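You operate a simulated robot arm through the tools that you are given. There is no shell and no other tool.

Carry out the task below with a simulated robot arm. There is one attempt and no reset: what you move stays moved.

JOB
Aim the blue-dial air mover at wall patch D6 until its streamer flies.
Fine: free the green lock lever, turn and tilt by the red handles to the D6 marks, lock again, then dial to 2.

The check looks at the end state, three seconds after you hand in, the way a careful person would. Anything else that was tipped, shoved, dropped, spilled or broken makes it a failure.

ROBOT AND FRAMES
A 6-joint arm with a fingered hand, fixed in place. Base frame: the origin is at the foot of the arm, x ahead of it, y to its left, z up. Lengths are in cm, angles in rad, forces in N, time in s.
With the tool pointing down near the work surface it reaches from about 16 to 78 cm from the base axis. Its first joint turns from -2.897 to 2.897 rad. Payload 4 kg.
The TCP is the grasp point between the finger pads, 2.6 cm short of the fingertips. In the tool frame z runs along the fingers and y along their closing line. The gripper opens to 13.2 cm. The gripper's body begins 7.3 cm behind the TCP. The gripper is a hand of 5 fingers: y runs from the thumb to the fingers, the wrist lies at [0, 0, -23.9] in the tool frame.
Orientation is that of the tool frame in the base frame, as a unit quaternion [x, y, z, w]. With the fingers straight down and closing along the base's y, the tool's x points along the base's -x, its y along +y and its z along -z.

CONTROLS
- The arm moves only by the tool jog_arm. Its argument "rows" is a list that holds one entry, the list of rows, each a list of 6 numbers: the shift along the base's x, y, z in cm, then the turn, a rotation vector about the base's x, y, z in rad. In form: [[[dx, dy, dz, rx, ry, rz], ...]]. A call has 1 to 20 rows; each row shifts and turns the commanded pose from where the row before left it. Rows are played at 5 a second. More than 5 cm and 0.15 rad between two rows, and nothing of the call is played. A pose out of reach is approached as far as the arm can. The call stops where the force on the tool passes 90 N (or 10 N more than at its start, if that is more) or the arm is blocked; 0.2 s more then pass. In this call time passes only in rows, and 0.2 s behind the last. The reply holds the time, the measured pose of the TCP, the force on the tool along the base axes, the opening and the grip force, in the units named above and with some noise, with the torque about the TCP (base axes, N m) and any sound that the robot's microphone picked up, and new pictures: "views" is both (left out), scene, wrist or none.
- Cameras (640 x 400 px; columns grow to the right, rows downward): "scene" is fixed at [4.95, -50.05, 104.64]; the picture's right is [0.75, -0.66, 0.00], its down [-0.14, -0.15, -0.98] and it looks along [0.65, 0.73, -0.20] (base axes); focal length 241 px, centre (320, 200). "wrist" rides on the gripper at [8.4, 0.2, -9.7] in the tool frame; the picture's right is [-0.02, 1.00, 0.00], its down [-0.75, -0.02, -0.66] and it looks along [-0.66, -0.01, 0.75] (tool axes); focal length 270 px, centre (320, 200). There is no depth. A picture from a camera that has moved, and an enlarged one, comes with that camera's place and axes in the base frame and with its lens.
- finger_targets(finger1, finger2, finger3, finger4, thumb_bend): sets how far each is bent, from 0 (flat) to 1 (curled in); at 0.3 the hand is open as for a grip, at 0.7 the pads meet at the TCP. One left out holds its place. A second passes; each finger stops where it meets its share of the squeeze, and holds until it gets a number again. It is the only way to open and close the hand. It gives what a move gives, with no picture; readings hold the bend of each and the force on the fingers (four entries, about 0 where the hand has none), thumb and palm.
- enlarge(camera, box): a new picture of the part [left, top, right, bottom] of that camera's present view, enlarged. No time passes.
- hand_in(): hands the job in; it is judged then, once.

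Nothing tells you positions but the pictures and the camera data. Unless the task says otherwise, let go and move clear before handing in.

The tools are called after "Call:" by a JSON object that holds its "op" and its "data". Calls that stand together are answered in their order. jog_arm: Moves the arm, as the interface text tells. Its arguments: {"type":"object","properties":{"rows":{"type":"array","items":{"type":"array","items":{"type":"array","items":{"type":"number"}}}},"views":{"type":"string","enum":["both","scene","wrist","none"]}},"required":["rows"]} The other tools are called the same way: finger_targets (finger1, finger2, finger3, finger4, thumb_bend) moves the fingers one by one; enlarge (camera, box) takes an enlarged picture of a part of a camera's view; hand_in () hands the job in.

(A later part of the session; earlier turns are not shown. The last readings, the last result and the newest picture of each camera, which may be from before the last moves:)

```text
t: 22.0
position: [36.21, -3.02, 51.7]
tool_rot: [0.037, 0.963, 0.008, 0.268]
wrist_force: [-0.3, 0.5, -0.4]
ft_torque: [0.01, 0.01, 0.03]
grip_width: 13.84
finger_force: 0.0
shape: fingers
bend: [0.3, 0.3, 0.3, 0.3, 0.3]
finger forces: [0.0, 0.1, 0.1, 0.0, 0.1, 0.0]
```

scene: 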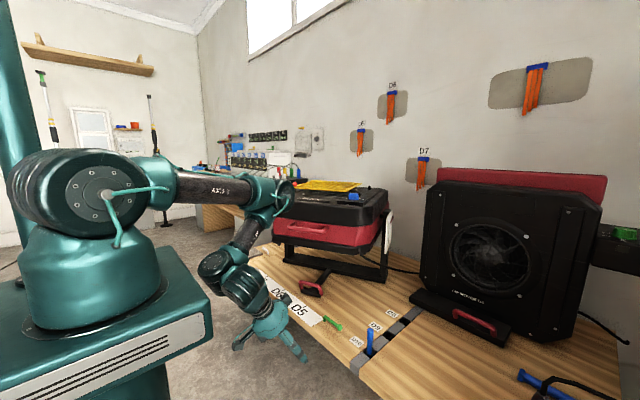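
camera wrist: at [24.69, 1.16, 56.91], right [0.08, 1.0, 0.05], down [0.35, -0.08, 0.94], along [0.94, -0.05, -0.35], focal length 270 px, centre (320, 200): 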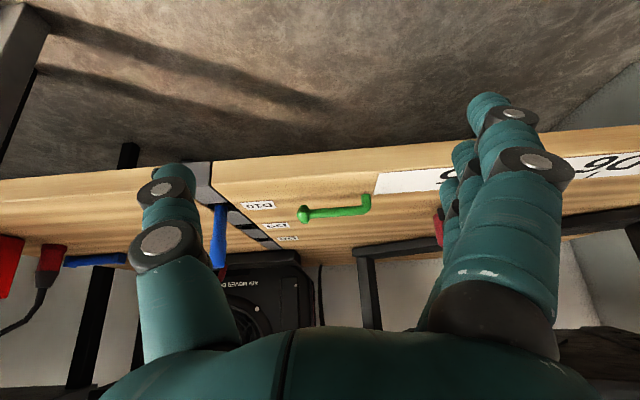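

Call:
{"op": "jog_arm", "data": {"rows": [[[1.5, 0, 0.5, 0, -0.06, 0]]], "views": "none"}}

Call:
{"op": "jog_arm", "data": {"rows": [[[0, 0, 2, 0, 0, 0]]], "views": "none"}}

Call:
{"op": "jog_arm", "data": {"rows": [[[2, 0, 0, 0, 0.0, 0]]], "views": "both"}}

```text
t: 22.4
position: [37.92, -2.94, 52.42]
tool_rot: [0.037, 0.954, 0.009, 0.297]
wrist_force: [0.6, -0.4, 0.6]
ft_torque: [-0.02, -0.01, 0.03]
grip_width: 13.88
finger_force: 0.1
shape: fingers
bend: [0.3, 0.3, 0.3, 0.3, 0.3]
finger forces: [0.0, 0.0, 0.0, 0.0, 0.0, 0.1]
```

```text
t: 22.8
position: [37.86, -3.06, 54.42]
tool_rot: [0.036, 0.954, 0.011, 0.297]
wrist_force: [-1.0, -0.8, -0.2]
ft_torque: [0.01, 0.01, 0.0]
grip_width: 13.88
finger_force: 0.0
shape: fingers
bend: [0.3, 0.3, 0.3, 0.3, 0.3]
finger forces: [0.0, 0.1, 0.0, 0.0, 0.1, 0.1]
```

```text
t: 23.2
position: [39.89, -3.02, 54.22]
tool_rot: [0.037, 0.954, 0.01, 0.297]
wrist_force: [-0.5, 0.4, 0.2]
ft_torque: [0.02, 0.0, -0.01]
grip_width: 13.87
finger_force: 0.0
shape: fingers
bend: [0.3, 0.3, 0.3, 0.3, 0.3]
finger forces: [0.1, 0.0, 0.0, 0.1, 0.0, 0.0]
camera wrist: at [27.32, -2.09, 57.34], right [0.08, 1.0, 0.05], down [0.24, -0.07, 0.97], along [0.97, -0.07, -0.25], focal length 270 px, centre (320, 200)
```

scene: 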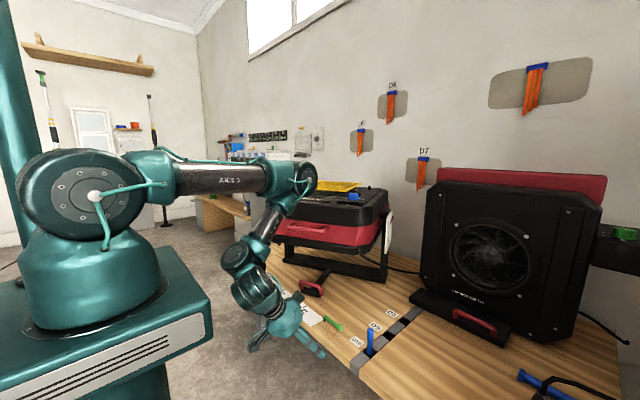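
wrist: 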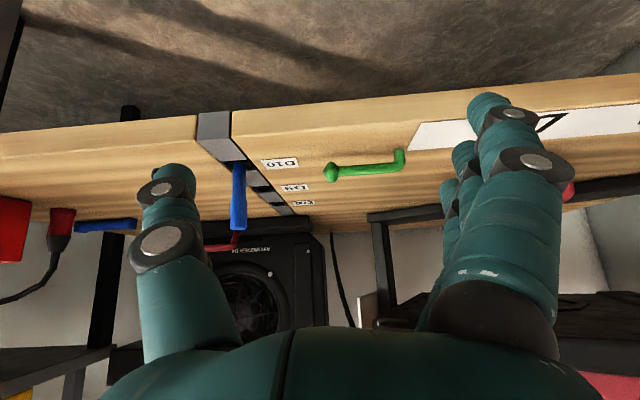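

Moves are accepted again. I'll go up and outward into open space first.

Call:
{"op": "jog_arm", "data": {"rows": [[[2, 1, 3.5, 0, 0, 0], [2, 1, 3.5, 0, 0, 0], [2, 1, 3.5, 0, 0, 0], [2, 1, 3, 0, 0, 0]]], "views": "scene"}}

```text
t: 24.2
position: [43.37, 0.37, 58.3]
tool_rot: [0.036, 0.947, 0.013, 0.319]
wrist_force: [-0.2, -0.1, -0.2]
ft_torque: [-0.01, 0.02, 0.0]
grip_width: 13.88
finger_force: 0.0
shape: fingers
bend: [0.3, 0.3, 0.3, 0.3, 0.3]
finger forces: [0.1, 0.0, 0.0, 0.0, 0.0, 0.0]
out of reach, approached as far as the arm can: row 1, 2, 3, 4
```

scene: 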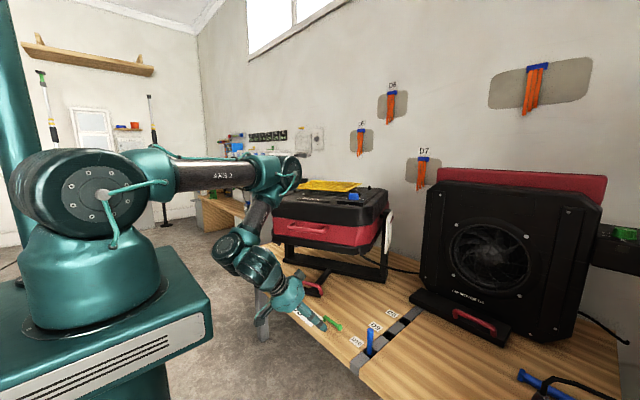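

Call:
{"op": "jog_arm", "data": {"rows": [[[3, 0, -0.5, 0, 0, 0], [3, 0, -0.5, 0, 0, 0], [3, 0, 0, 0, 0, 0]]], "views": "none"}}

```text
t: 25.0
position: [42.17, -0.32, 56.99]
tool_rot: [0.036, 0.951, 0.012, 0.306]
wrist_force: [0.9, 0.8, 1.0]
ft_torque: [-0.04, -0.03, -0.01]
grip_width: 13.87
finger_force: 0.1
shape: fingers
bend: [0.3, 0.3, 0.3, 0.3, 0.3]
finger forces: [0.0, 0.0, 0.1, 0.0, 0.0, 0.0]
out of reach, approached as far as the arm can: row 1, 2, 3
```

Call:
{"op": "jog_arm", "data": {"rows": [[[1, 0, 0, 0, -0.07, 0], [1.5, 0.5, 0, 0, -0.07, 0], [1.5, 0.5, 0.3, 0, -0.05, 0], [1.5, 0.5, 0.3, 0, -0.03, 0]]], "views": "none"}}

Call:
{"op": "jog_arm", "data": {"rows": [[[2, 1, 0.3, 0, 0, 0], [2, 1, 0.3, 0, 0, 0]]], "views": "scene"}}

```text
t: 26.0
position: [46.53, -0.09, 57.33]
tool_rot: [0.039, 0.931, 0.008, 0.363]
wrist_force: [-0.3, -0.8, -0.5]
ft_torque: [0.0, 0.0, 0.03]
grip_width: 13.9
finger_force: 0.1
shape: fingers
bend: [0.3, 0.3, 0.3, 0.3, 0.3]
finger forces: [0.0, 0.0, 0.1, 0.1, 0.1, 0.0]
out of reach, approached as far as the arm can: row 1, 2, 3
```

```text
t: 26.6
position: [46.95, 1.5, 58.02]
tool_rot: [0.039, 0.93, 0.009, 0.366]
wrist_force: [0.0, 0.0, 0.0]
ft_torque: [-0.01, -0.01, -0.05]
grip_width: 13.86
finger_force: 0.1
shape: fingers
bend: [0.3, 0.3, 0.3, 0.3, 0.3]
finger forces: [0.0, 0.0, 0.1, 0.1, 0.0, 0.0]
out of reach, approached as far as the arm can: row 1, 2
```

scene: 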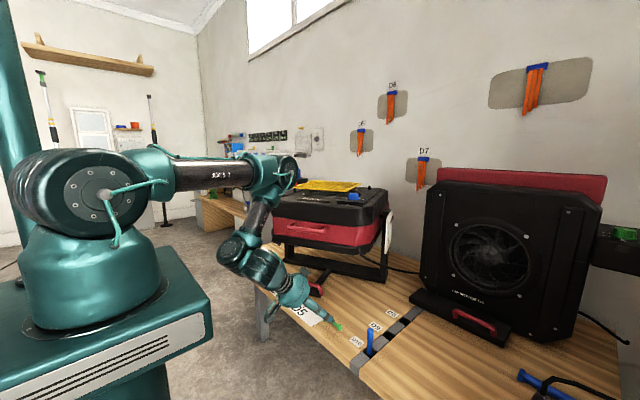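

Call:
{"op": "enlarge", "data": {"camera": "scene", "box": [60, 100, 360, 340]}}

```text
1.67 times, centred on (210, 220) of scene
camera zoom: at [4.95, -50.05, 104.64], right [0.75, -0.66, 0.0], down [-0.14, -0.15, -0.98], along [0.65, 0.73, -0.2], focal length 402 px, centre (503, 167)
```

zoom: 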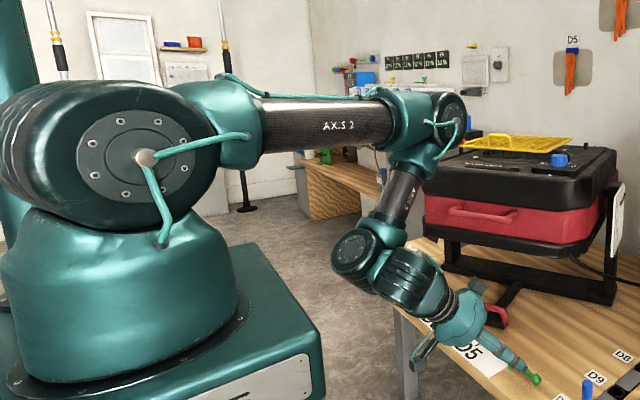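

Call:
{"op": "jog_arm", "data": {"rows": [[[0, 0, 0, 0, -0.1, 0]]], "views": "none"}}

Call:
{"op": "jog_arm", "data": {"rows": [[[2, 0, 0, 0, 0, 0]]], "views": "none"}}

Call:
{"op": "jog_arm", "data": {"rows": [[[2, 0, 0, 0, 0, 0]]], "views": "none"}}

```text
t: 27.0
position: [46.79, 1.42, 58.11]
tool_rot: [0.038, 0.93, 0.009, 0.366]
wrist_force: [0.1, -1.5, -0.5]
ft_torque: [-0.01, -0.01, -0.02]
grip_width: 13.88
finger_force: 0.0
shape: fingers
bend: [0.3, 0.3, 0.3, 0.3, 0.3]
finger forces: [0.1, 0.0, 0.0, 0.1, 0.1, 0.0]
out of reach, approached as far as the arm can: row 1
```

```text
t: 27.4
position: [47.02, -0.84, 57.45]
tool_rot: [0.05, 0.93, -0.009, 0.364]
wrist_force: [0.4, -0.6, -0.5]
ft_torque: [-0.03, 0.04, 0.05]
grip_width: 13.88
finger_force: 0.1
shape: fingers
bend: [0.3, 0.3, 0.3, 0.3, 0.3]
finger forces: [0.1, 0.1, 0.0, 0.0, 0.1, 0.1]
out of reach, approached as far as the arm can: row 1
```

```text
t: 27.8
position: [48.11, -0.64, 57.2]
tool_rot: [0.055, 0.931, -0.013, 0.36]
wrist_force: [-0.1, 0.6, -0.2]
ft_torque: [0.01, -0.01, -0.01]
grip_width: 13.89
finger_force: 0.0
shape: fingers
bend: [0.3, 0.3, 0.3, 0.3, 0.3]
finger forces: [0.1, 0.1, 0.1, 0.0, 0.1, 0.0]
out of reach, approached as far as the arm can: row 1
```

Call:
{"op": "jog_arm", "data": {"rows": [[[0, 0, 0, 0, 0, 0], [0, 0, 0, 0, 0, 0], [0, 0, 0, 0, 0, 0], [0, 0, 0, 0, 0, 0]]], "views": "none"}}

```text
t: 28.8
position: [48.24, -0.73, 57.12]
tool_rot: [0.054, 0.931, -0.013, 0.361]
wrist_force: [0.3, 0.4, 0.1]
ft_torque: [0.0, -0.03, 0.01]
grip_width: 13.88
finger_force: 0.1
shape: fingers
bend: [0.3, 0.3, 0.3, 0.3, 0.3]
finger forces: [0.0, 0.1, 0.1, 0.0, 0.0, 0.0]
```

Call:
{"op": "jog_arm", "data": {"rows": [[[1, 0, 0, 0, 0, 0], [1, 0, 0, 0, 0, 0], [1, 0, 0, 0, 0, 0], [1, 0, 0, 0, 0, 0], [1, 0, 0, 0, 0, 0], [1, 0, 0, 0, 0, 0]]], "views": "scene"}}

```text
t: 30.2
position: [54.98, 0.17, 57.43]
tool_rot: [0.039, 0.93, 0.009, 0.365]
wrist_force: [-0.4, 0.4, -0.6]
ft_torque: [0.0, 0.0, -0.01]
grip_width: 13.89
finger_force: 0.2
shape: fingers
bend: [0.3, 0.3, 0.3, 0.3, 0.3]
finger forces: [0.0, 0.0, 0.0, 0.0, 0.1, 0.1]
out of reach, approached as far as the arm can: row 1
```

scene: 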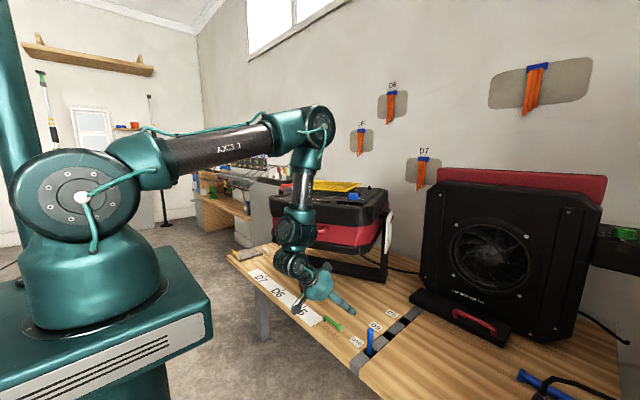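

Back in a normal elbow-up configuration. Now I shift left toward the tiller handle in moderate steps, staying further out.

Call:
{"op": "jog_arm", "data": {"rows": [[[-0.3, 3.2, 0, 0, 0, 0.08], [-0.3, 3.2, 0, 0, 0, 0.08], [-0.3, 3.2, 0, 0, 0, 0.08], [-0.3, 3.2, 0, 0, 0, 0.08], [-0.3, 3.2, 0, 0, 0, 0.08]]], "views": "both"}}

```text
t: 31.4
position: [53.65, 16.02, 57.17]
tool_rot: [-0.147, 0.919, 0.082, 0.357]
wrist_force: [-0.7, 0.5, 0.3]
ft_torque: [-0.01, -0.01, -0.01]
grip_width: 13.86
finger_force: 0.0
shape: fingers
bend: [0.3, 0.3, 0.3, 0.3, 0.3]
finger forces: [0.0, 0.0, 0.1, 0.0, 0.0, 0.0]
camera wrist: at [41.48, 11.92, 58.52], right [-0.31, 0.95, 0.06], down [0.12, -0.02, 0.99], along [0.94, 0.32, -0.11], focal length 270 px, centre (320, 200)
```

scene: 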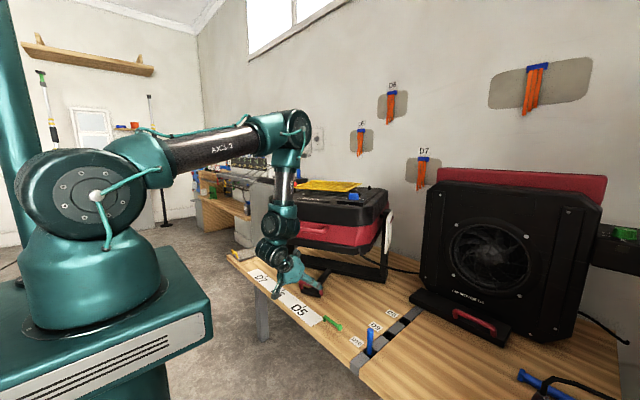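
wrist: 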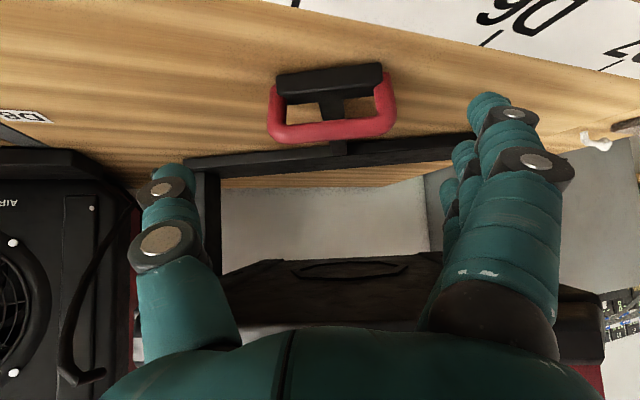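

The handle is centred in the gap between thumb and fingers. Advancing to straddle it.

Call:
{"op": "jog_arm", "data": {"rows": [[[2, 1.05, -1.6, 0, 0, 0], [2, 1.05, -1.6, 0, 0, 0], [2, 1.05, -1.6, 0, 0, 0], [2, 1.05, -1.4, 0, 0, 0]]], "views": "both"}}

```text
t: 32.4
position: [61.36, 20.4, 51.02]
tool_rot: [-0.147, 0.919, 0.081, 0.357]
wrist_force: [-0.5, 0.9, 0.6]
ft_torque: [0.02, -0.02, -0.04]
grip_width: 13.9
finger_force: 0.0
shape: fingers
bend: [0.3, 0.3, 0.3, 0.3, 0.3]
finger forces: [0.0, 0.0, 0.0, 0.0, 0.0, 0.1]
camera wrist: at [49.24, 16.21, 52.32], right [-0.31, 0.95, 0.06], down [0.12, -0.02, 0.99], along [0.94, 0.32, -0.11], focal length 270 px, centre (320, 200)
```

scene: 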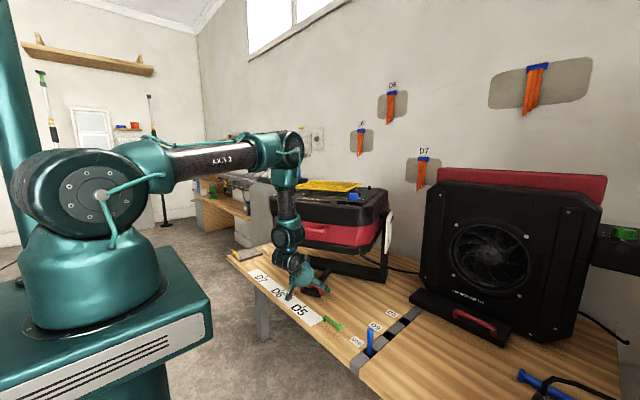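
wrist: 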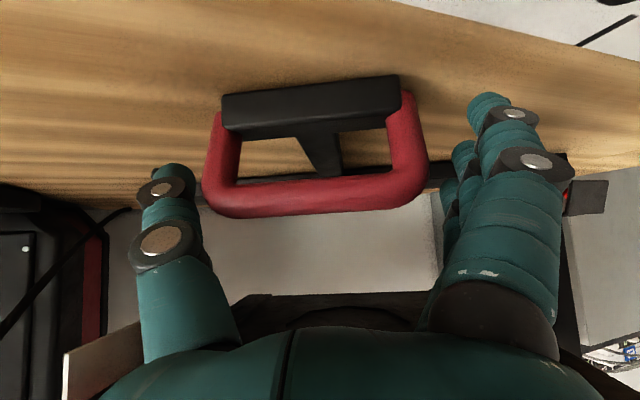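

Straddled well. I'll close the hand lightly on the two ends of the handle to hold it.

Call:
{"op": "finger_targets", "data": {"finger1": 0.4, "finger2": 0.4, "finger3": 0.4, "finger4": 0.4, "thumb_bend": 0.4}}

Call:
{"op": "enlarge", "data": {"camera": "wrist", "box": [0, 0, 640, 399]}}

```text
t: 33.4
position: [61.36, 20.29, 51.18]
tool_rot: [-0.146, 0.919, 0.08, 0.356]
wrist_force: [-2.4, -3.7, -0.1]
ft_torque: [0.0, -0.03, -0.3]
grip_width: 11.37
finger_force: 4.0
shape: fingers
bend: [0.4, 0.38, 0.4, 0.4, 0.39]
finger forces: [0.0, 2.8, 0.0, 0.0, 5.9, 0.0]
```

```text
1.00 times, centred on (320, 200) of wrist (not enlarged: the box is as wide or as high as the picture)
camera zoom: at [49.21, 16.18, 52.35], right [-0.31, 0.95, 0.06], down [0.12, -0.02, 0.99], along [0.94, 0.32, -0.11], focal length 270 px, centre (320, 200)
```

zoom: 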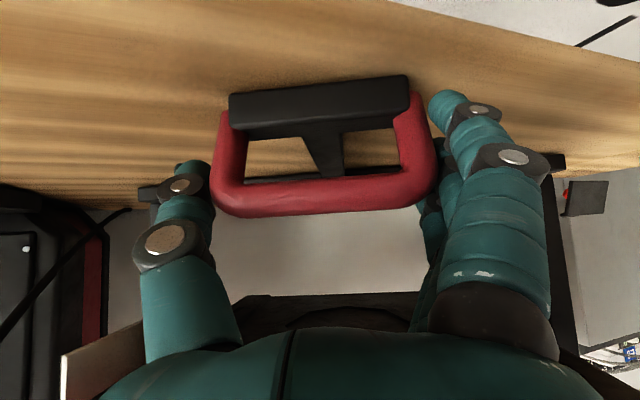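

Thumb and finger 2 hold the ends, and the tiller gave slightly, so it's free. I'll swing it along its arc, half-way first.

Call:
{"op": "jog_arm", "data": {"rows": [[[-0.38, 1.05, 0, 0, 0, -0.036], [-0.36, 1.07, 0, 0, 0, -0.036], [-0.33, 1.08, 0, 0, 0, -0.036], [-0.28, 1.1, 0, 0, 0, -0.036], [-0.24, 1.1, 0, 0, 0, -0.036]]], "views": "both"}}

```text
t: 34.6
position: [59.92, 25.87, 51.37]
tool_rot: [-0.064, 0.928, 0.051, 0.363]
wrist_force: [-1.5, 1.4, -0.3]
ft_torque: [-0.11, 0.04, -0.05]
grip_width: 11.1
finger_force: 3.4
shape: fingers
bend: [0.4, 0.38, 0.4, 0.4, 0.39]
finger forces: [0.5, 3.7, 0.0, 0.0, 3.0, 0.1]
camera wrist: at [47.28, 23.96, 52.56], right [-0.14, 0.99, 0.06], down [0.11, -0.05, 0.99], along [0.98, 0.14, -0.1], focal length 270 px, centre (320, 200)
```

scene: 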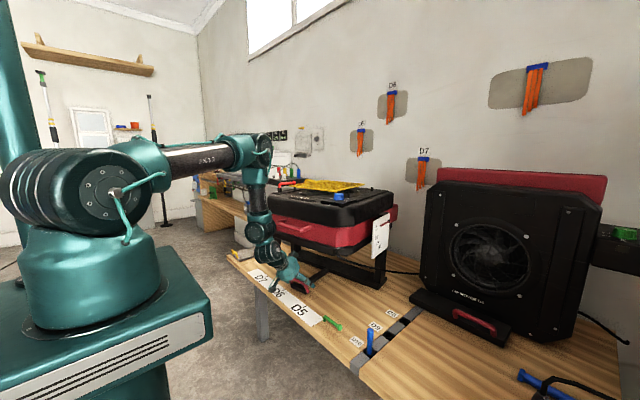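
wrist: 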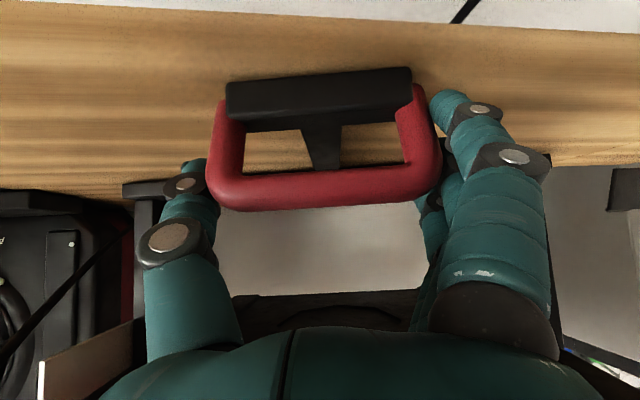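

Call:
{"op": "enlarge", "data": {"camera": "scene", "box": [230, 160, 430, 310]}}

Call:
{"op": "enlarge", "data": {"camera": "scene", "box": [350, 190, 414, 290]}}

```text
2.67 times, centred on (330, 235) of scene
camera zoom: at [4.95, -50.05, 104.64], right [0.75, -0.66, 0.0], down [-0.14, -0.15, -0.98], along [0.65, 0.73, -0.2], focal length 642 px, centre (293, 107)
```

zoom: 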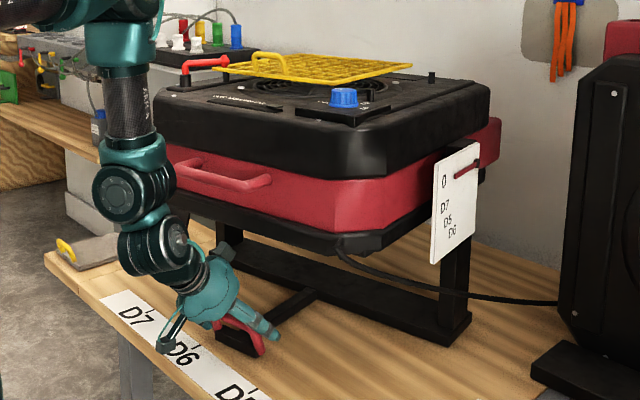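

```text
4.00 times, centred on (382, 240) of scene
camera zoom: at [4.95, -50.05, 104.64], right [0.75, -0.66, 0.0], down [-0.14, -0.15, -0.98], along [0.65, 0.73, -0.2], focal length 964 px, centre (72, 40)
```

zoom: 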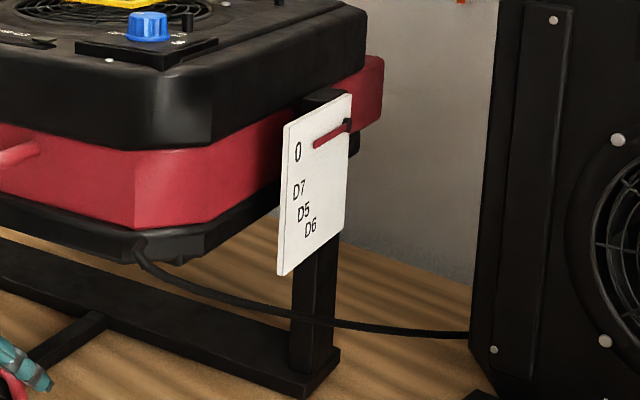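

Tilt still at 0 and the pan follows the hand smoothly. I'll continue most of the remaining way to D6, then check alignment.

Call:
{"op": "jog_arm", "data": {"rows": [[[-0.18, 1.1, 0, 0, 0, -0.036], [-0.14, 1.1, 0, 0, 0, -0.036], [-0.1, 1.1, 0, 0, 0, -0.036], [-0.06, 1.1, 0, 0, 0, -0.036]]], "views": "both"}}

Call:
{"op": "enlarge", "data": {"camera": "scene", "box": [240, 240, 340, 320]}}

```text
t: 35.6
position: [59.62, 30.34, 51.43]
tool_rot: [0.004, 0.931, 0.023, 0.365]
wrist_force: [3.0, 3.0, 0.7]
ft_torque: [-0.06, 0.01, -0.19]
grip_width: 11.0
finger_force: 2.9
shape: fingers
bend: [0.4, 0.38, 0.4, 0.4, 0.39]
finger forces: [0.4, 4.1, 0.0, 0.0, 2.1, 0.0]
camera wrist: at [46.72, 30.21, 52.57], right [0.0, 1.0, 0.06], down [0.1, -0.06, 0.99], along [0.99, 0.0, -0.1], focal length 270 px, centre (320, 200)
```

scene: 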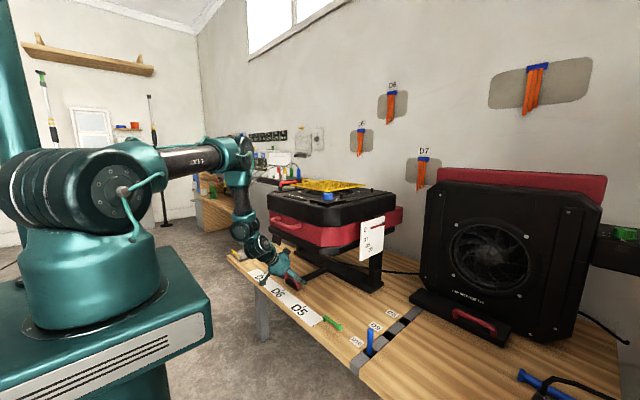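
wrist: 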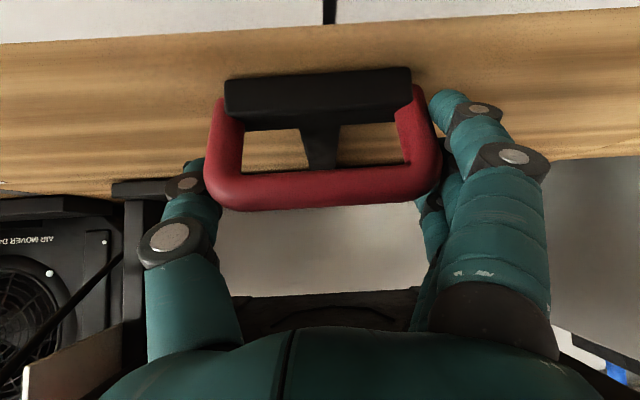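

```text
5.00 times, centred on (290, 280) of scene
camera zoom: at [4.95, -50.05, 104.64], right [0.75, -0.66, 0.0], down [-0.14, -0.15, -0.98], along [0.65, 0.73, -0.2], focal length 1204 px, centre (470, -200)
```

zoom: 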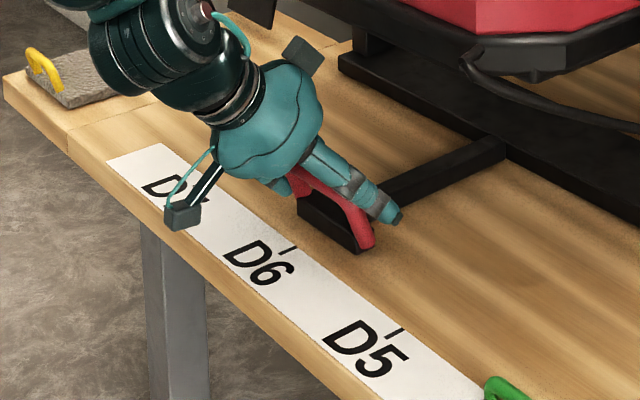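

Call:
{"op": "enlarge", "data": {"camera": "wrist", "box": [200, 0, 440, 220]}}

```text
1.82 times, centred on (320, 110) of wrist
camera zoom: at [46.72, 30.21, 52.57], right [0.0, 1.0, 0.06], down [0.1, -0.06, 0.99], along [0.99, 0.0, -0.1], focal length 491 px, centre (320, 364)
```

zoom: 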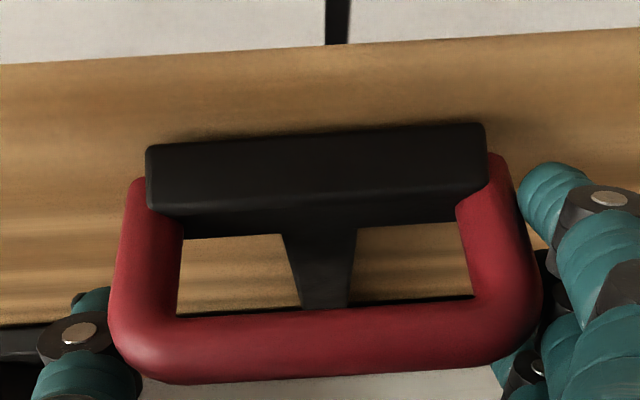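

About 1° short of the D6 tick. I'll nudge 0.5 cm more.

Call:
{"op": "jog_arm", "data": {"rows": [[[0, 0.25, 0, 0, 0, -0.008], [0, 0.25, 0, 0, 0, -0.008], [0, 0, 0, 0, 0, 0]]], "views": "none"}}

Call:
{"op": "enlarge", "data": {"camera": "wrist", "box": [200, 0, 440, 220]}}

Call:
{"op": "enlarge", "data": {"camera": "scene", "box": [255, 250, 335, 310]}}

```text
t: 36.4
position: [59.57, 30.61, 51.36]
tool_rot: [0.011, 0.93, 0.02, 0.366]
wrist_force: [2.3, -0.6, 3.4]
ft_torque: [-0.04, 0.04, 0.0]
grip_width: 11.04
finger_force: 4.1
shape: fingers
bend: [0.4, 0.38, 0.4, 0.4, 0.39]
finger forces: [0.1, 3.7, 0.0, 0.0, 4.6, 0.0]
```

```text
1.82 times, centred on (320, 110) of wrist
camera zoom: at [46.69, 30.83, 52.53], right [0.02, 1.0, 0.06], down [0.1, -0.06, 0.99], along [0.99, -0.01, -0.11], focal length 491 px, centre (320, 364)
```

zoom: 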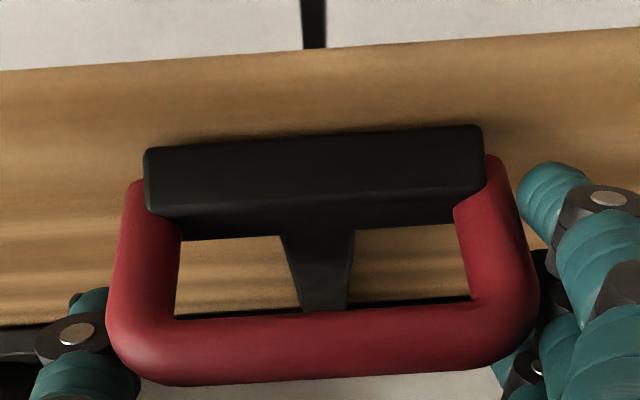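

```text
6.67 times, centred on (295, 280) of scene
camera zoom: at [4.95, -50.05, 104.64], right [0.75, -0.66, 0.0], down [-0.14, -0.15, -0.98], along [0.65, 0.73, -0.2], focal length 1606 px, centre (487, -333)
```

zoom: 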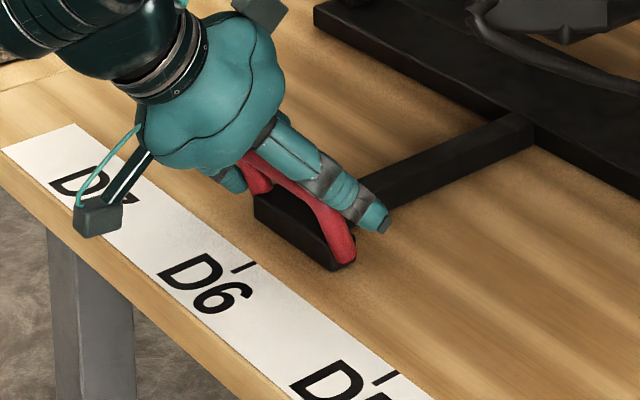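

Call:
{"op": "jog_arm", "data": {"rows": [[[0, 0.15, 0, 0, 0, -0.005], [0, 0, 0, 0, 0, 0]]], "views": "none"}}

Call:
{"op": "finger_targets", "data": {"finger1": 0.3, "finger2": 0.3, "finger3": 0.3, "finger4": 0.3, "thumb_bend": 0.3}}

Call:
{"op": "enlarge", "data": {"camera": "wrist", "box": [200, 0, 440, 220]}}

```text
t: 37.0
position: [59.61, 30.92, 51.43]
tool_rot: [0.013, 0.93, 0.018, 0.366]
wrist_force: [2.7, -0.7, 4.6]
ft_torque: [-0.05, 0.03, 0.01]
grip_width: 11.04
finger_force: 3.6
shape: fingers
bend: [0.4, 0.38, 0.4, 0.4, 0.39]
finger forces: [0.0, 3.3, 0.0, 0.0, 4.7, 0.0]
```

```text
t: 38.0
position: [59.48, 30.83, 51.29]
tool_rot: [0.013, 0.931, 0.02, 0.365]
wrist_force: [1.3, -0.2, -0.6]
ft_torque: [0.0, 0.0, -0.04]
grip_width: 13.82
finger_force: 0.1
shape: fingers
bend: [0.3, 0.3, 0.3, 0.3, 0.3]
finger forces: [0.0, 0.0, 0.1, 0.0, 0.0, 0.1]
```

```text
1.82 times, centred on (320, 110) of wrist
camera zoom: at [46.67, 31.07, 52.54], right [0.03, 1.0, 0.06], down [0.1, -0.06, 0.99], along [0.99, -0.02, -0.11], focal length 491 px, centre (320, 364)
```

zoom: 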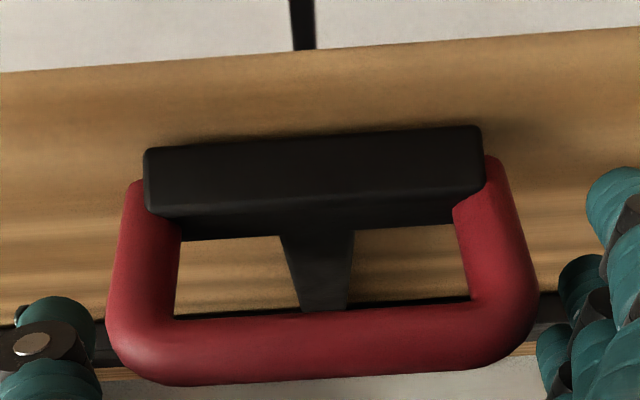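

Pan is aligned on D6 (within about 0.1 cm). Now I back off from the tiller and look at the tilt plate and body handle.

Call:
{"op": "jog_arm", "data": {"rows": [[[-1.5, 0, 0.8, 0, 0, 0], [-2, 0, 1.5, 0, 0, 0], [-2, 0, 2.5, 0, 0, 0]]], "views": "both"}}

Call:
{"op": "enlarge", "data": {"camera": "scene", "box": [350, 200, 406, 270]}}

Call:
{"op": "enlarge", "data": {"camera": "scene", "box": [240, 160, 420, 300]}}

```text
t: 38.8
position: [54.08, 30.89, 56.01]
tool_rot: [0.013, 0.931, 0.018, 0.365]
wrist_force: [0.1, 0.2, -0.1]
ft_torque: [0.0, -0.02, 0.03]
grip_width: 13.84
finger_force: 0.1
shape: fingers
bend: [0.3, 0.3, 0.3, 0.3, 0.3]
finger forces: [0.0, 0.0, 0.1, 0.0, 0.1, 0.1]
camera wrist: at [41.21, 31.19, 57.27], right [0.03, 1.0, 0.06], down [0.1, -0.06, 0.99], along [0.99, -0.02, -0.11], focal length 270 px, centre (320, 200)
```

scene: 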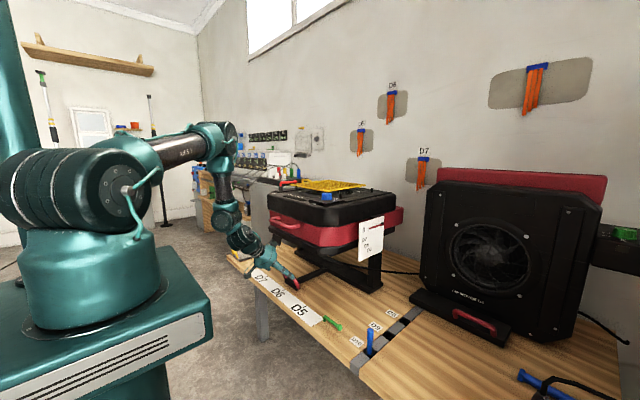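
wrist: 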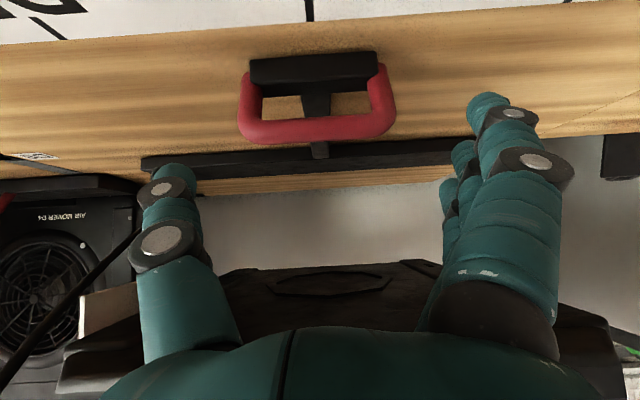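

```text
5.71 times, centred on (378, 235) of scene
camera zoom: at [4.95, -50.05, 104.64], right [0.75, -0.66, 0.0], down [-0.14, -0.15, -0.98], along [0.65, 0.73, -0.2], focal length 1376 px, centre (-11, 0)
```

zoom: 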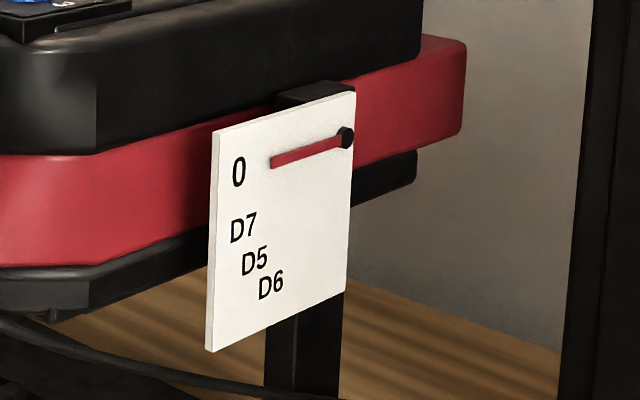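

```text
2.86 times, centred on (330, 230) of scene
camera zoom: at [4.95, -50.05, 104.64], right [0.75, -0.66, 0.0], down [-0.14, -0.15, -0.98], along [0.65, 0.73, -0.2], focal length 688 px, centre (291, 114)
```

zoom: 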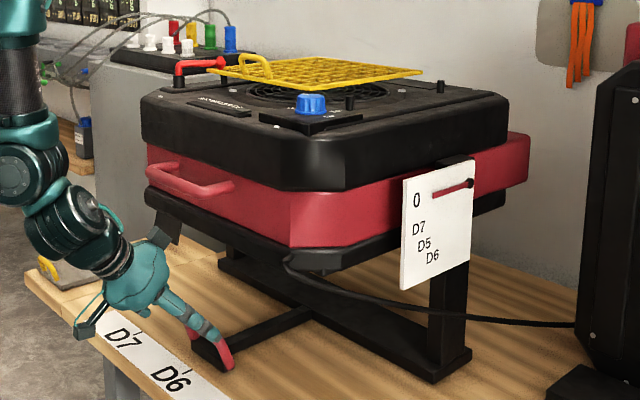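

The tilt plate is clear now: 0 at 0°, D7 about 20°, D5 about 34°, D6 about 48° below horizontal, radius ~12.6 cm around (90.4, 74). The body handle bar is at about x 55.4, y 24–38, z 75. I'll go around to the right and above it, ready to press it down.

Call:
{"op": "jog_arm", "data": {"rows": [[[0.3, -3, 2, 0, 0, 0], [0.3, -4.5, 0.5, 0, 0, 0], [0.3, -4.5, 0.5, 0, 0, 0], [0, -4.5, 0.5, 0, 0, 0], [0, -4.5, 0.5, 0, 0, 0], [0, 0, 3.5, 0, 0.05, 0], [0, 0, 3.5, 0, 0.05, 0], [0, 0, 3.5, 0, 0.05, 0], [0, 0, 3.5, 0, 0.05, 0], [0, 0, 3.5, 0, 0.05, 0], [0, 0, 3.5, 0, 0.05, 0], [0, 0, 3.5, 0, 0.03, 0]]], "views": "both"}}

```text
t: 41.4
position: [55.03, 9.9, 84.33]
tool_rot: [0.016, 0.978, 0.018, 0.207]
wrist_force: [0.0, 0.0, 0.0]
ft_torque: [-0.03, -0.03, 0.0]
grip_width: 13.85
finger_force: 0.1
shape: fingers
bend: [0.3, 0.3, 0.3, 0.3, 0.3]
finger forces: [0.0, 0.0, 0.0, 0.1, 0.0, 0.0]
camera wrist: at [43.28, 10.06, 89.75], right [0.04, 1.0, 0.05], down [0.42, -0.06, 0.91], along [0.91, -0.02, -0.42], focal length 270 px, centre (320, 200)
```

scene: 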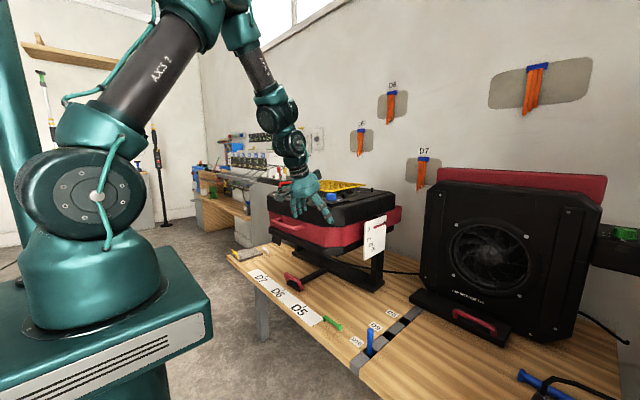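
wrist: 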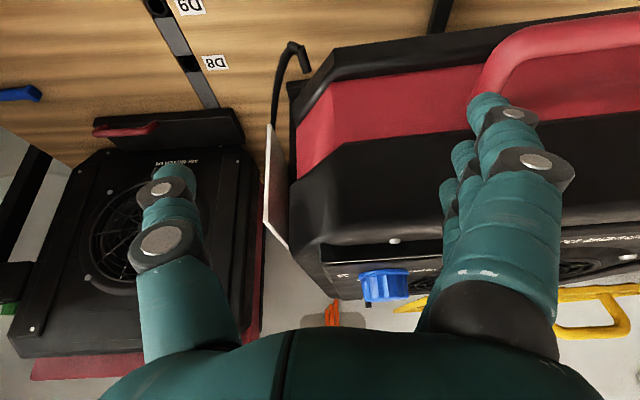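

Fingers 1–2 will press; I curl 3 and 4 out of the way so they clear the body, then move over the bar.

Call:
{"op": "finger_targets", "data": {"finger3": 1.0, "finger4": 1.0}}

Call:
{"op": "jog_arm", "data": {"rows": [[[0, 3, 0, 0, 0, 0], [0, 3, 0, 0, 0, 0], [0.5, 3, 0, 0, 0.02, 0], [0.7, 2.2, -0.5, 0, 0.02, 0]]], "views": "both"}}

```text
t: 42.4
position: [55.04, 9.86, 84.37]
tool_rot: [0.016, 0.978, 0.016, 0.207]
wrist_force: [0.8, 0.7, -1.0]
ft_torque: [0.04, 0.02, -0.01]
grip_width: 13.82
finger_force: 0.1
shape: fingers
bend: [0.3, 0.3, 1.0, 1.0, 0.3]
finger forces: [0.0, 0.0, 0.1, 0.0, 0.0, 0.0]
```

```text
t: 43.4
position: [56.1, 20.89, 84.02]
tool_rot: [0.016, 0.982, 0.016, 0.188]
wrist_force: [-0.1, 0.6, 0.4]
ft_torque: [-0.02, -0.03, -0.06]
grip_width: 13.86
finger_force: 0.1
shape: fingers
bend: [0.3, 0.3, 1.0, 1.0, 0.3]
finger forces: [0.0, 0.0, 0.0, 0.1, 0.0, 0.0]
camera wrist: at [44.53, 21.15, 89.87], right [0.04, 1.0, 0.05], down [0.46, -0.06, 0.89], along [0.89, -0.02, -0.46], focal length 270 px, centre (320, 200)
```

scene: 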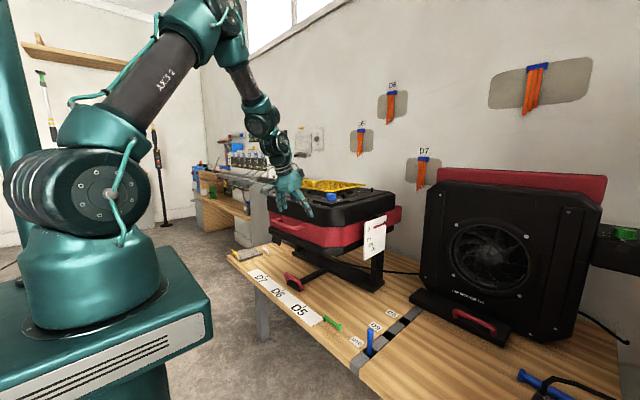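
wrist: 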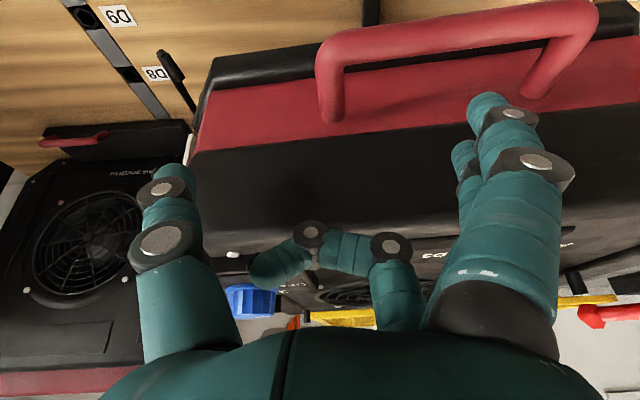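

Call:
{"op": "enlarge", "data": {"camera": "scene", "box": [240, 240, 340, 320]}}

Call:
{"op": "enlarge", "data": {"camera": "scene", "box": [255, 170, 415, 310]}}

Call:
{"op": "enlarge", "data": {"camera": "wrist", "box": [180, 0, 640, 200]}}

```text
5.00 times, centred on (290, 280) of scene
camera zoom: at [4.95, -50.05, 104.64], right [0.75, -0.66, 0.0], down [-0.14, -0.15, -0.98], along [0.65, 0.73, -0.2], focal length 1204 px, centre (470, -200)
```

zoom: 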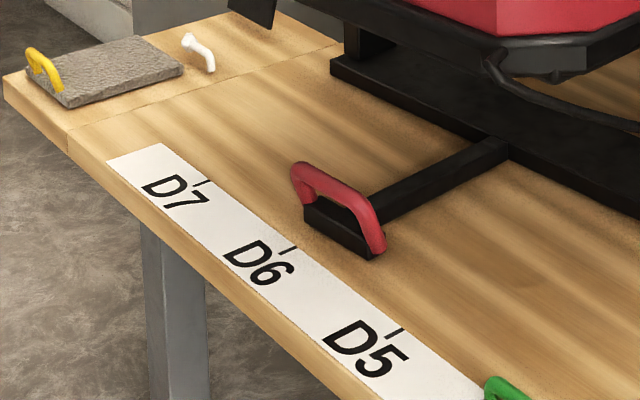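

```text
2.86 times, centred on (335, 240) of scene
camera zoom: at [4.95, -50.05, 104.64], right [0.75, -0.66, 0.0], down [-0.14, -0.15, -0.98], along [0.65, 0.73, -0.2], focal length 688 px, centre (277, 86)
```

zoom: 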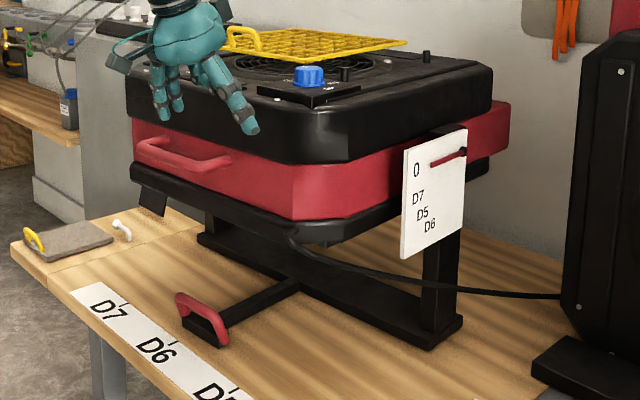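

```text
1.39 times, centred on (410, 100) of wrist
camera zoom: at [44.53, 21.15, 89.87], right [0.04, 1.0, 0.05], down [0.46, -0.06, 0.89], along [0.89, -0.02, -0.46], focal length 376 px, centre (195, 339)
```

zoom: 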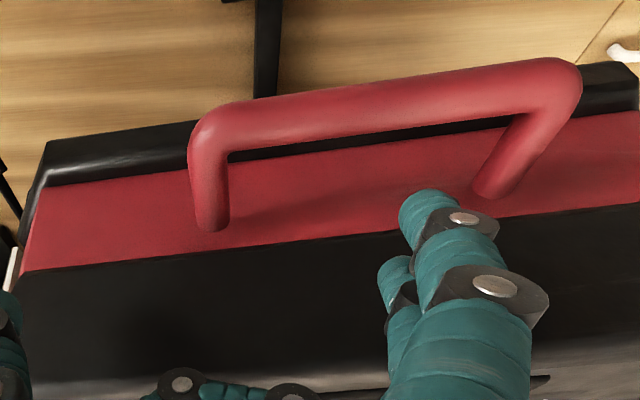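

Call:
{"op": "enlarge", "data": {"camera": "scene", "box": [285, 262, 349, 302]}}

Call:
{"op": "enlarge", "data": {"camera": "scene", "box": [268, 262, 332, 302]}}

```text
10.00 times, centred on (317, 282) of scene
camera zoom: at [4.95, -50.05, 104.64], right [0.75, -0.66, 0.0], down [-0.14, -0.15, -0.98], along [0.65, 0.73, -0.2], focal length 2409 px, centre (350, -620)
```

zoom: 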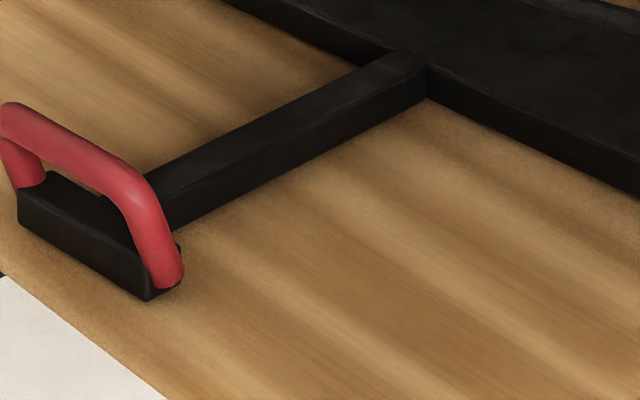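

```text
10.00 times, centred on (300, 282) of scene
camera zoom: at [4.95, -50.05, 104.64], right [0.75, -0.66, 0.0], down [-0.14, -0.15, -0.98], along [0.65, 0.73, -0.2], focal length 2409 px, centre (520, -620)
```

zoom: 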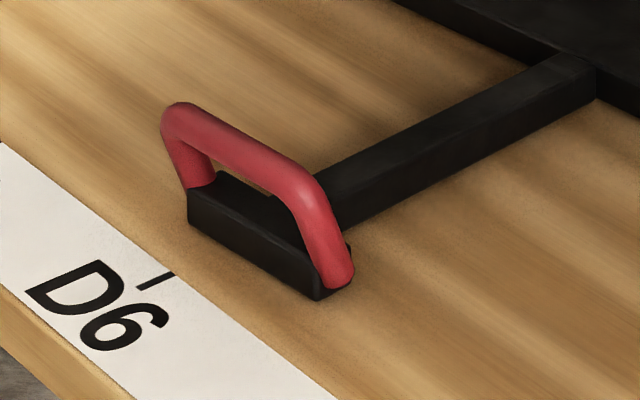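

The tiller seems to have crept back a few degrees toward D5 since I let go. Let me wait two seconds and compare to see whether it is drifting.

Call:
{"op": "jog_arm", "data": {"rows": [[[0, 0, 0.1, 0, 0, 0], [0, 0, 0, 0, 0, 0], [0, 0, 0, 0, 0, 0], [0, 0, 0, 0, 0, 0], [0, 0, 0, 0, 0, 0], [0, 0, 0, 0, 0, 0], [0, 0, 0, 0, 0, 0], [0, 0, 0, 0, 0, 0], [0, 0, 0, 0, 0, 0], [0, 0, 0, 0, 0, 0]]], "views": "none"}}

Call:
{"op": "enlarge", "data": {"camera": "scene", "box": [268, 262, 332, 302]}}

Call:
{"op": "enlarge", "data": {"camera": "scene", "box": [255, 170, 415, 310]}}

```text
t: 45.6
position: [56.15, 20.91, 84.14]
tool_rot: [0.015, 0.982, 0.016, 0.188]
wrist_force: [-0.1, 0.2, 0.1]
ft_torque: [0.02, -0.05, -0.04]
grip_width: 13.85
finger_force: 0.3
shape: fingers
bend: [0.3, 0.3, 1.0, 1.0, 0.3]
finger forces: [0.0, 0.0, 0.0, 0.0, 0.1, 0.1]
```

```text
10.00 times, centred on (300, 282) of scene
camera zoom: at [4.95, -50.05, 104.64], right [0.75, -0.66, 0.0], down [-0.14, -0.15, -0.98], along [0.65, 0.73, -0.2], focal length 2409 px, centre (520, -620)
```

zoom: 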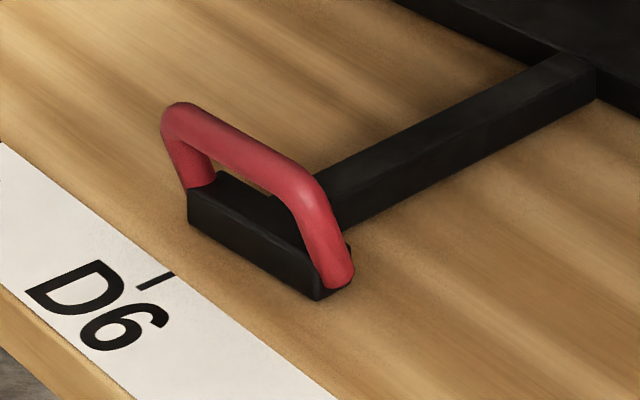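

```text
2.86 times, centred on (335, 240) of scene
camera zoom: at [4.95, -50.05, 104.64], right [0.75, -0.66, 0.0], down [-0.14, -0.15, -0.98], along [0.65, 0.73, -0.2], focal length 688 px, centre (277, 86)
```

zoom: 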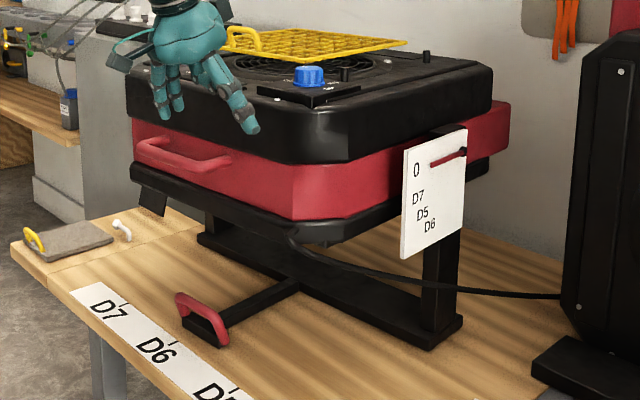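

No drift: the pan is steady, so my hand (its rear box) must have nudged the body while leaving. I'll redo the pan after tilting. Now lower onto the bar: it's at about x 53.1, z 76.4, and my fingers 1–2 are above it at y≈28.

Call:
{"op": "jog_arm", "data": {"rows": [[[-0.6, 0, -1.2, 0, 0, 0], [-0.6, 0, -1.2, 0, 0, 0], [0, 0, -0.5, 0, 0, 0]]], "views": "both"}}

```text
t: 46.4
position: [55.05, 21.02, 81.16]
tool_rot: [0.017, 0.982, 0.016, 0.188]
wrist_force: [-0.3, 0.1, 0.4]
ft_torque: [-0.01, -0.06, -0.02]
grip_width: 13.87
finger_force: 0.0
shape: fingers
bend: [0.3, 0.3, 1.0, 1.0, 0.3]
finger forces: [0.1, 0.0, 0.1, 0.1, 0.0, 0.0]
camera wrist: at [43.53, 21.22, 87.01], right [0.04, 1.0, 0.05], down [0.46, -0.06, 0.89], along [0.89, -0.02, -0.46], focal length 270 px, centre (320, 200)
```

scene: 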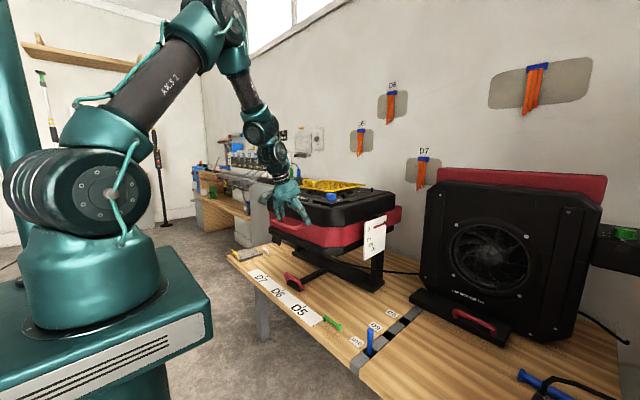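
wrist: 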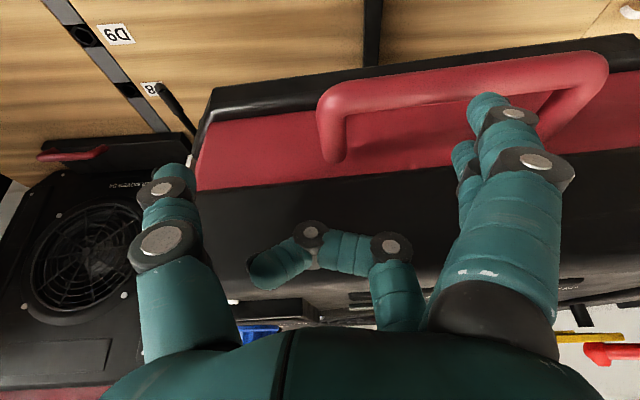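

Call:
{"op": "jog_arm", "data": {"rows": [[[0, 0, -0.5, 0, 0, 0], [0, 0, -0.5, 0, 0, 0]]], "views": "none"}}

Call:
{"op": "jog_arm", "data": {"rows": [[[0, 0, -0.5, 0, -0.008, 0], [0, 0, -0.5, 0, -0.008, 0]]], "views": "both"}}

```text
t: 47.0
position: [55.05, 21.03, 80.18]
tool_rot: [0.016, 0.982, 0.017, 0.188]
wrist_force: [0.1, 0.7, -0.4]
ft_torque: [-0.02, 0.0, -0.03]
grip_width: 13.87
finger_force: 0.1
shape: fingers
bend: [0.3, 0.3, 1.0, 1.0, 0.3]
finger forces: [0.0, 0.1, 0.1, 0.0, 0.0, 0.0]
```

```text
t: 47.6
position: [54.91, 21.01, 79.25]
tool_rot: [0.016, 0.98, 0.016, 0.196]
wrist_force: [-0.3, 0.0, -0.6]
ft_torque: [-0.02, -0.01, 0.0]
grip_width: 13.84
finger_force: 0.0
shape: fingers
bend: [0.3, 0.3, 1.0, 1.0, 0.3]
finger forces: [0.0, 0.1, 0.0, 0.1, 0.0, 0.0]
camera wrist: at [43.43, 21.2, 84.77], right [0.04, 1.0, 0.05], down [0.44, -0.06, 0.9], along [0.9, -0.02, -0.44], focal length 270 px, centre (320, 200)
```

scene: 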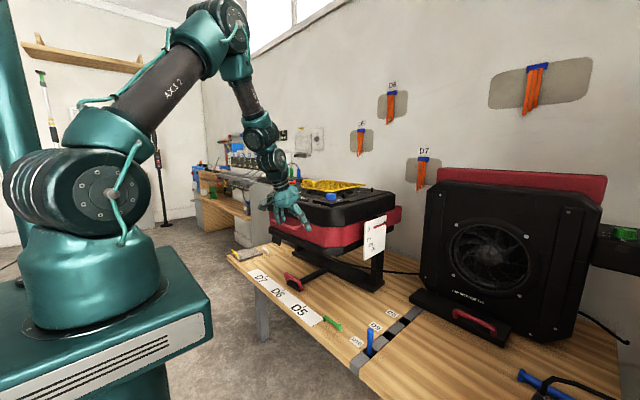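
wrist: 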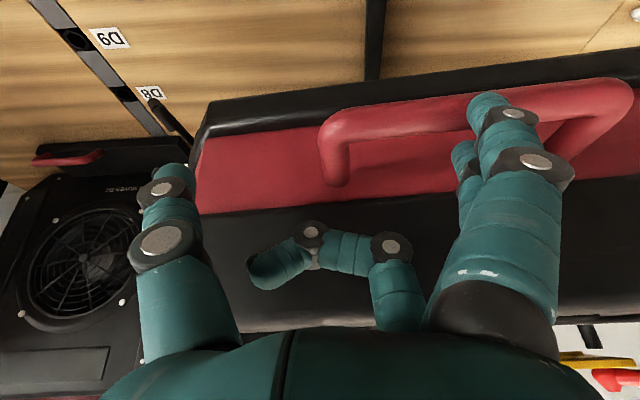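

Call:
{"op": "enlarge", "data": {"camera": "scene", "box": [255, 180, 335, 260]}}

Call:
{"op": "enlarge", "data": {"camera": "wrist", "box": [420, 60, 560, 180]}}

```text
5.00 times, centred on (295, 220) of scene
camera zoom: at [4.95, -50.05, 104.64], right [0.75, -0.66, 0.0], down [-0.14, -0.15, -0.98], along [0.65, 0.73, -0.2], focal length 1204 px, centre (445, 100)
```

zoom: 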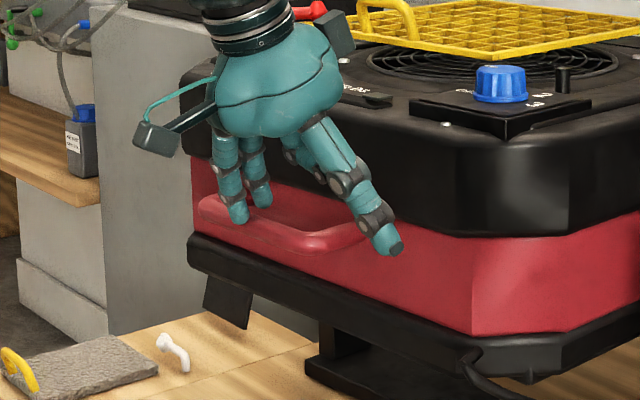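

```text
3.33 times, centred on (490, 120) of wrist
camera zoom: at [43.43, 21.2, 84.77], right [0.04, 1.0, 0.05], down [0.44, -0.06, 0.9], along [0.9, -0.02, -0.44], focal length 901 px, centre (-247, 467)
```

zoom: 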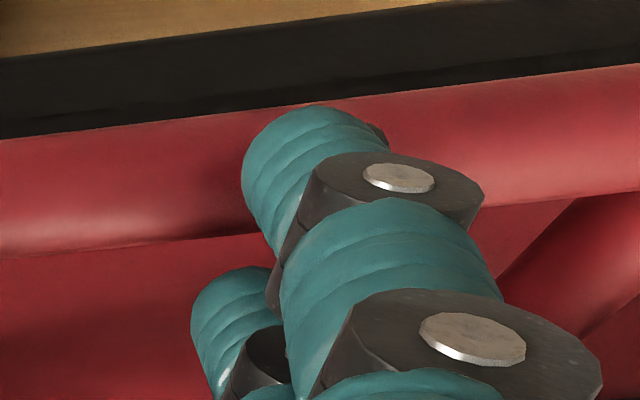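

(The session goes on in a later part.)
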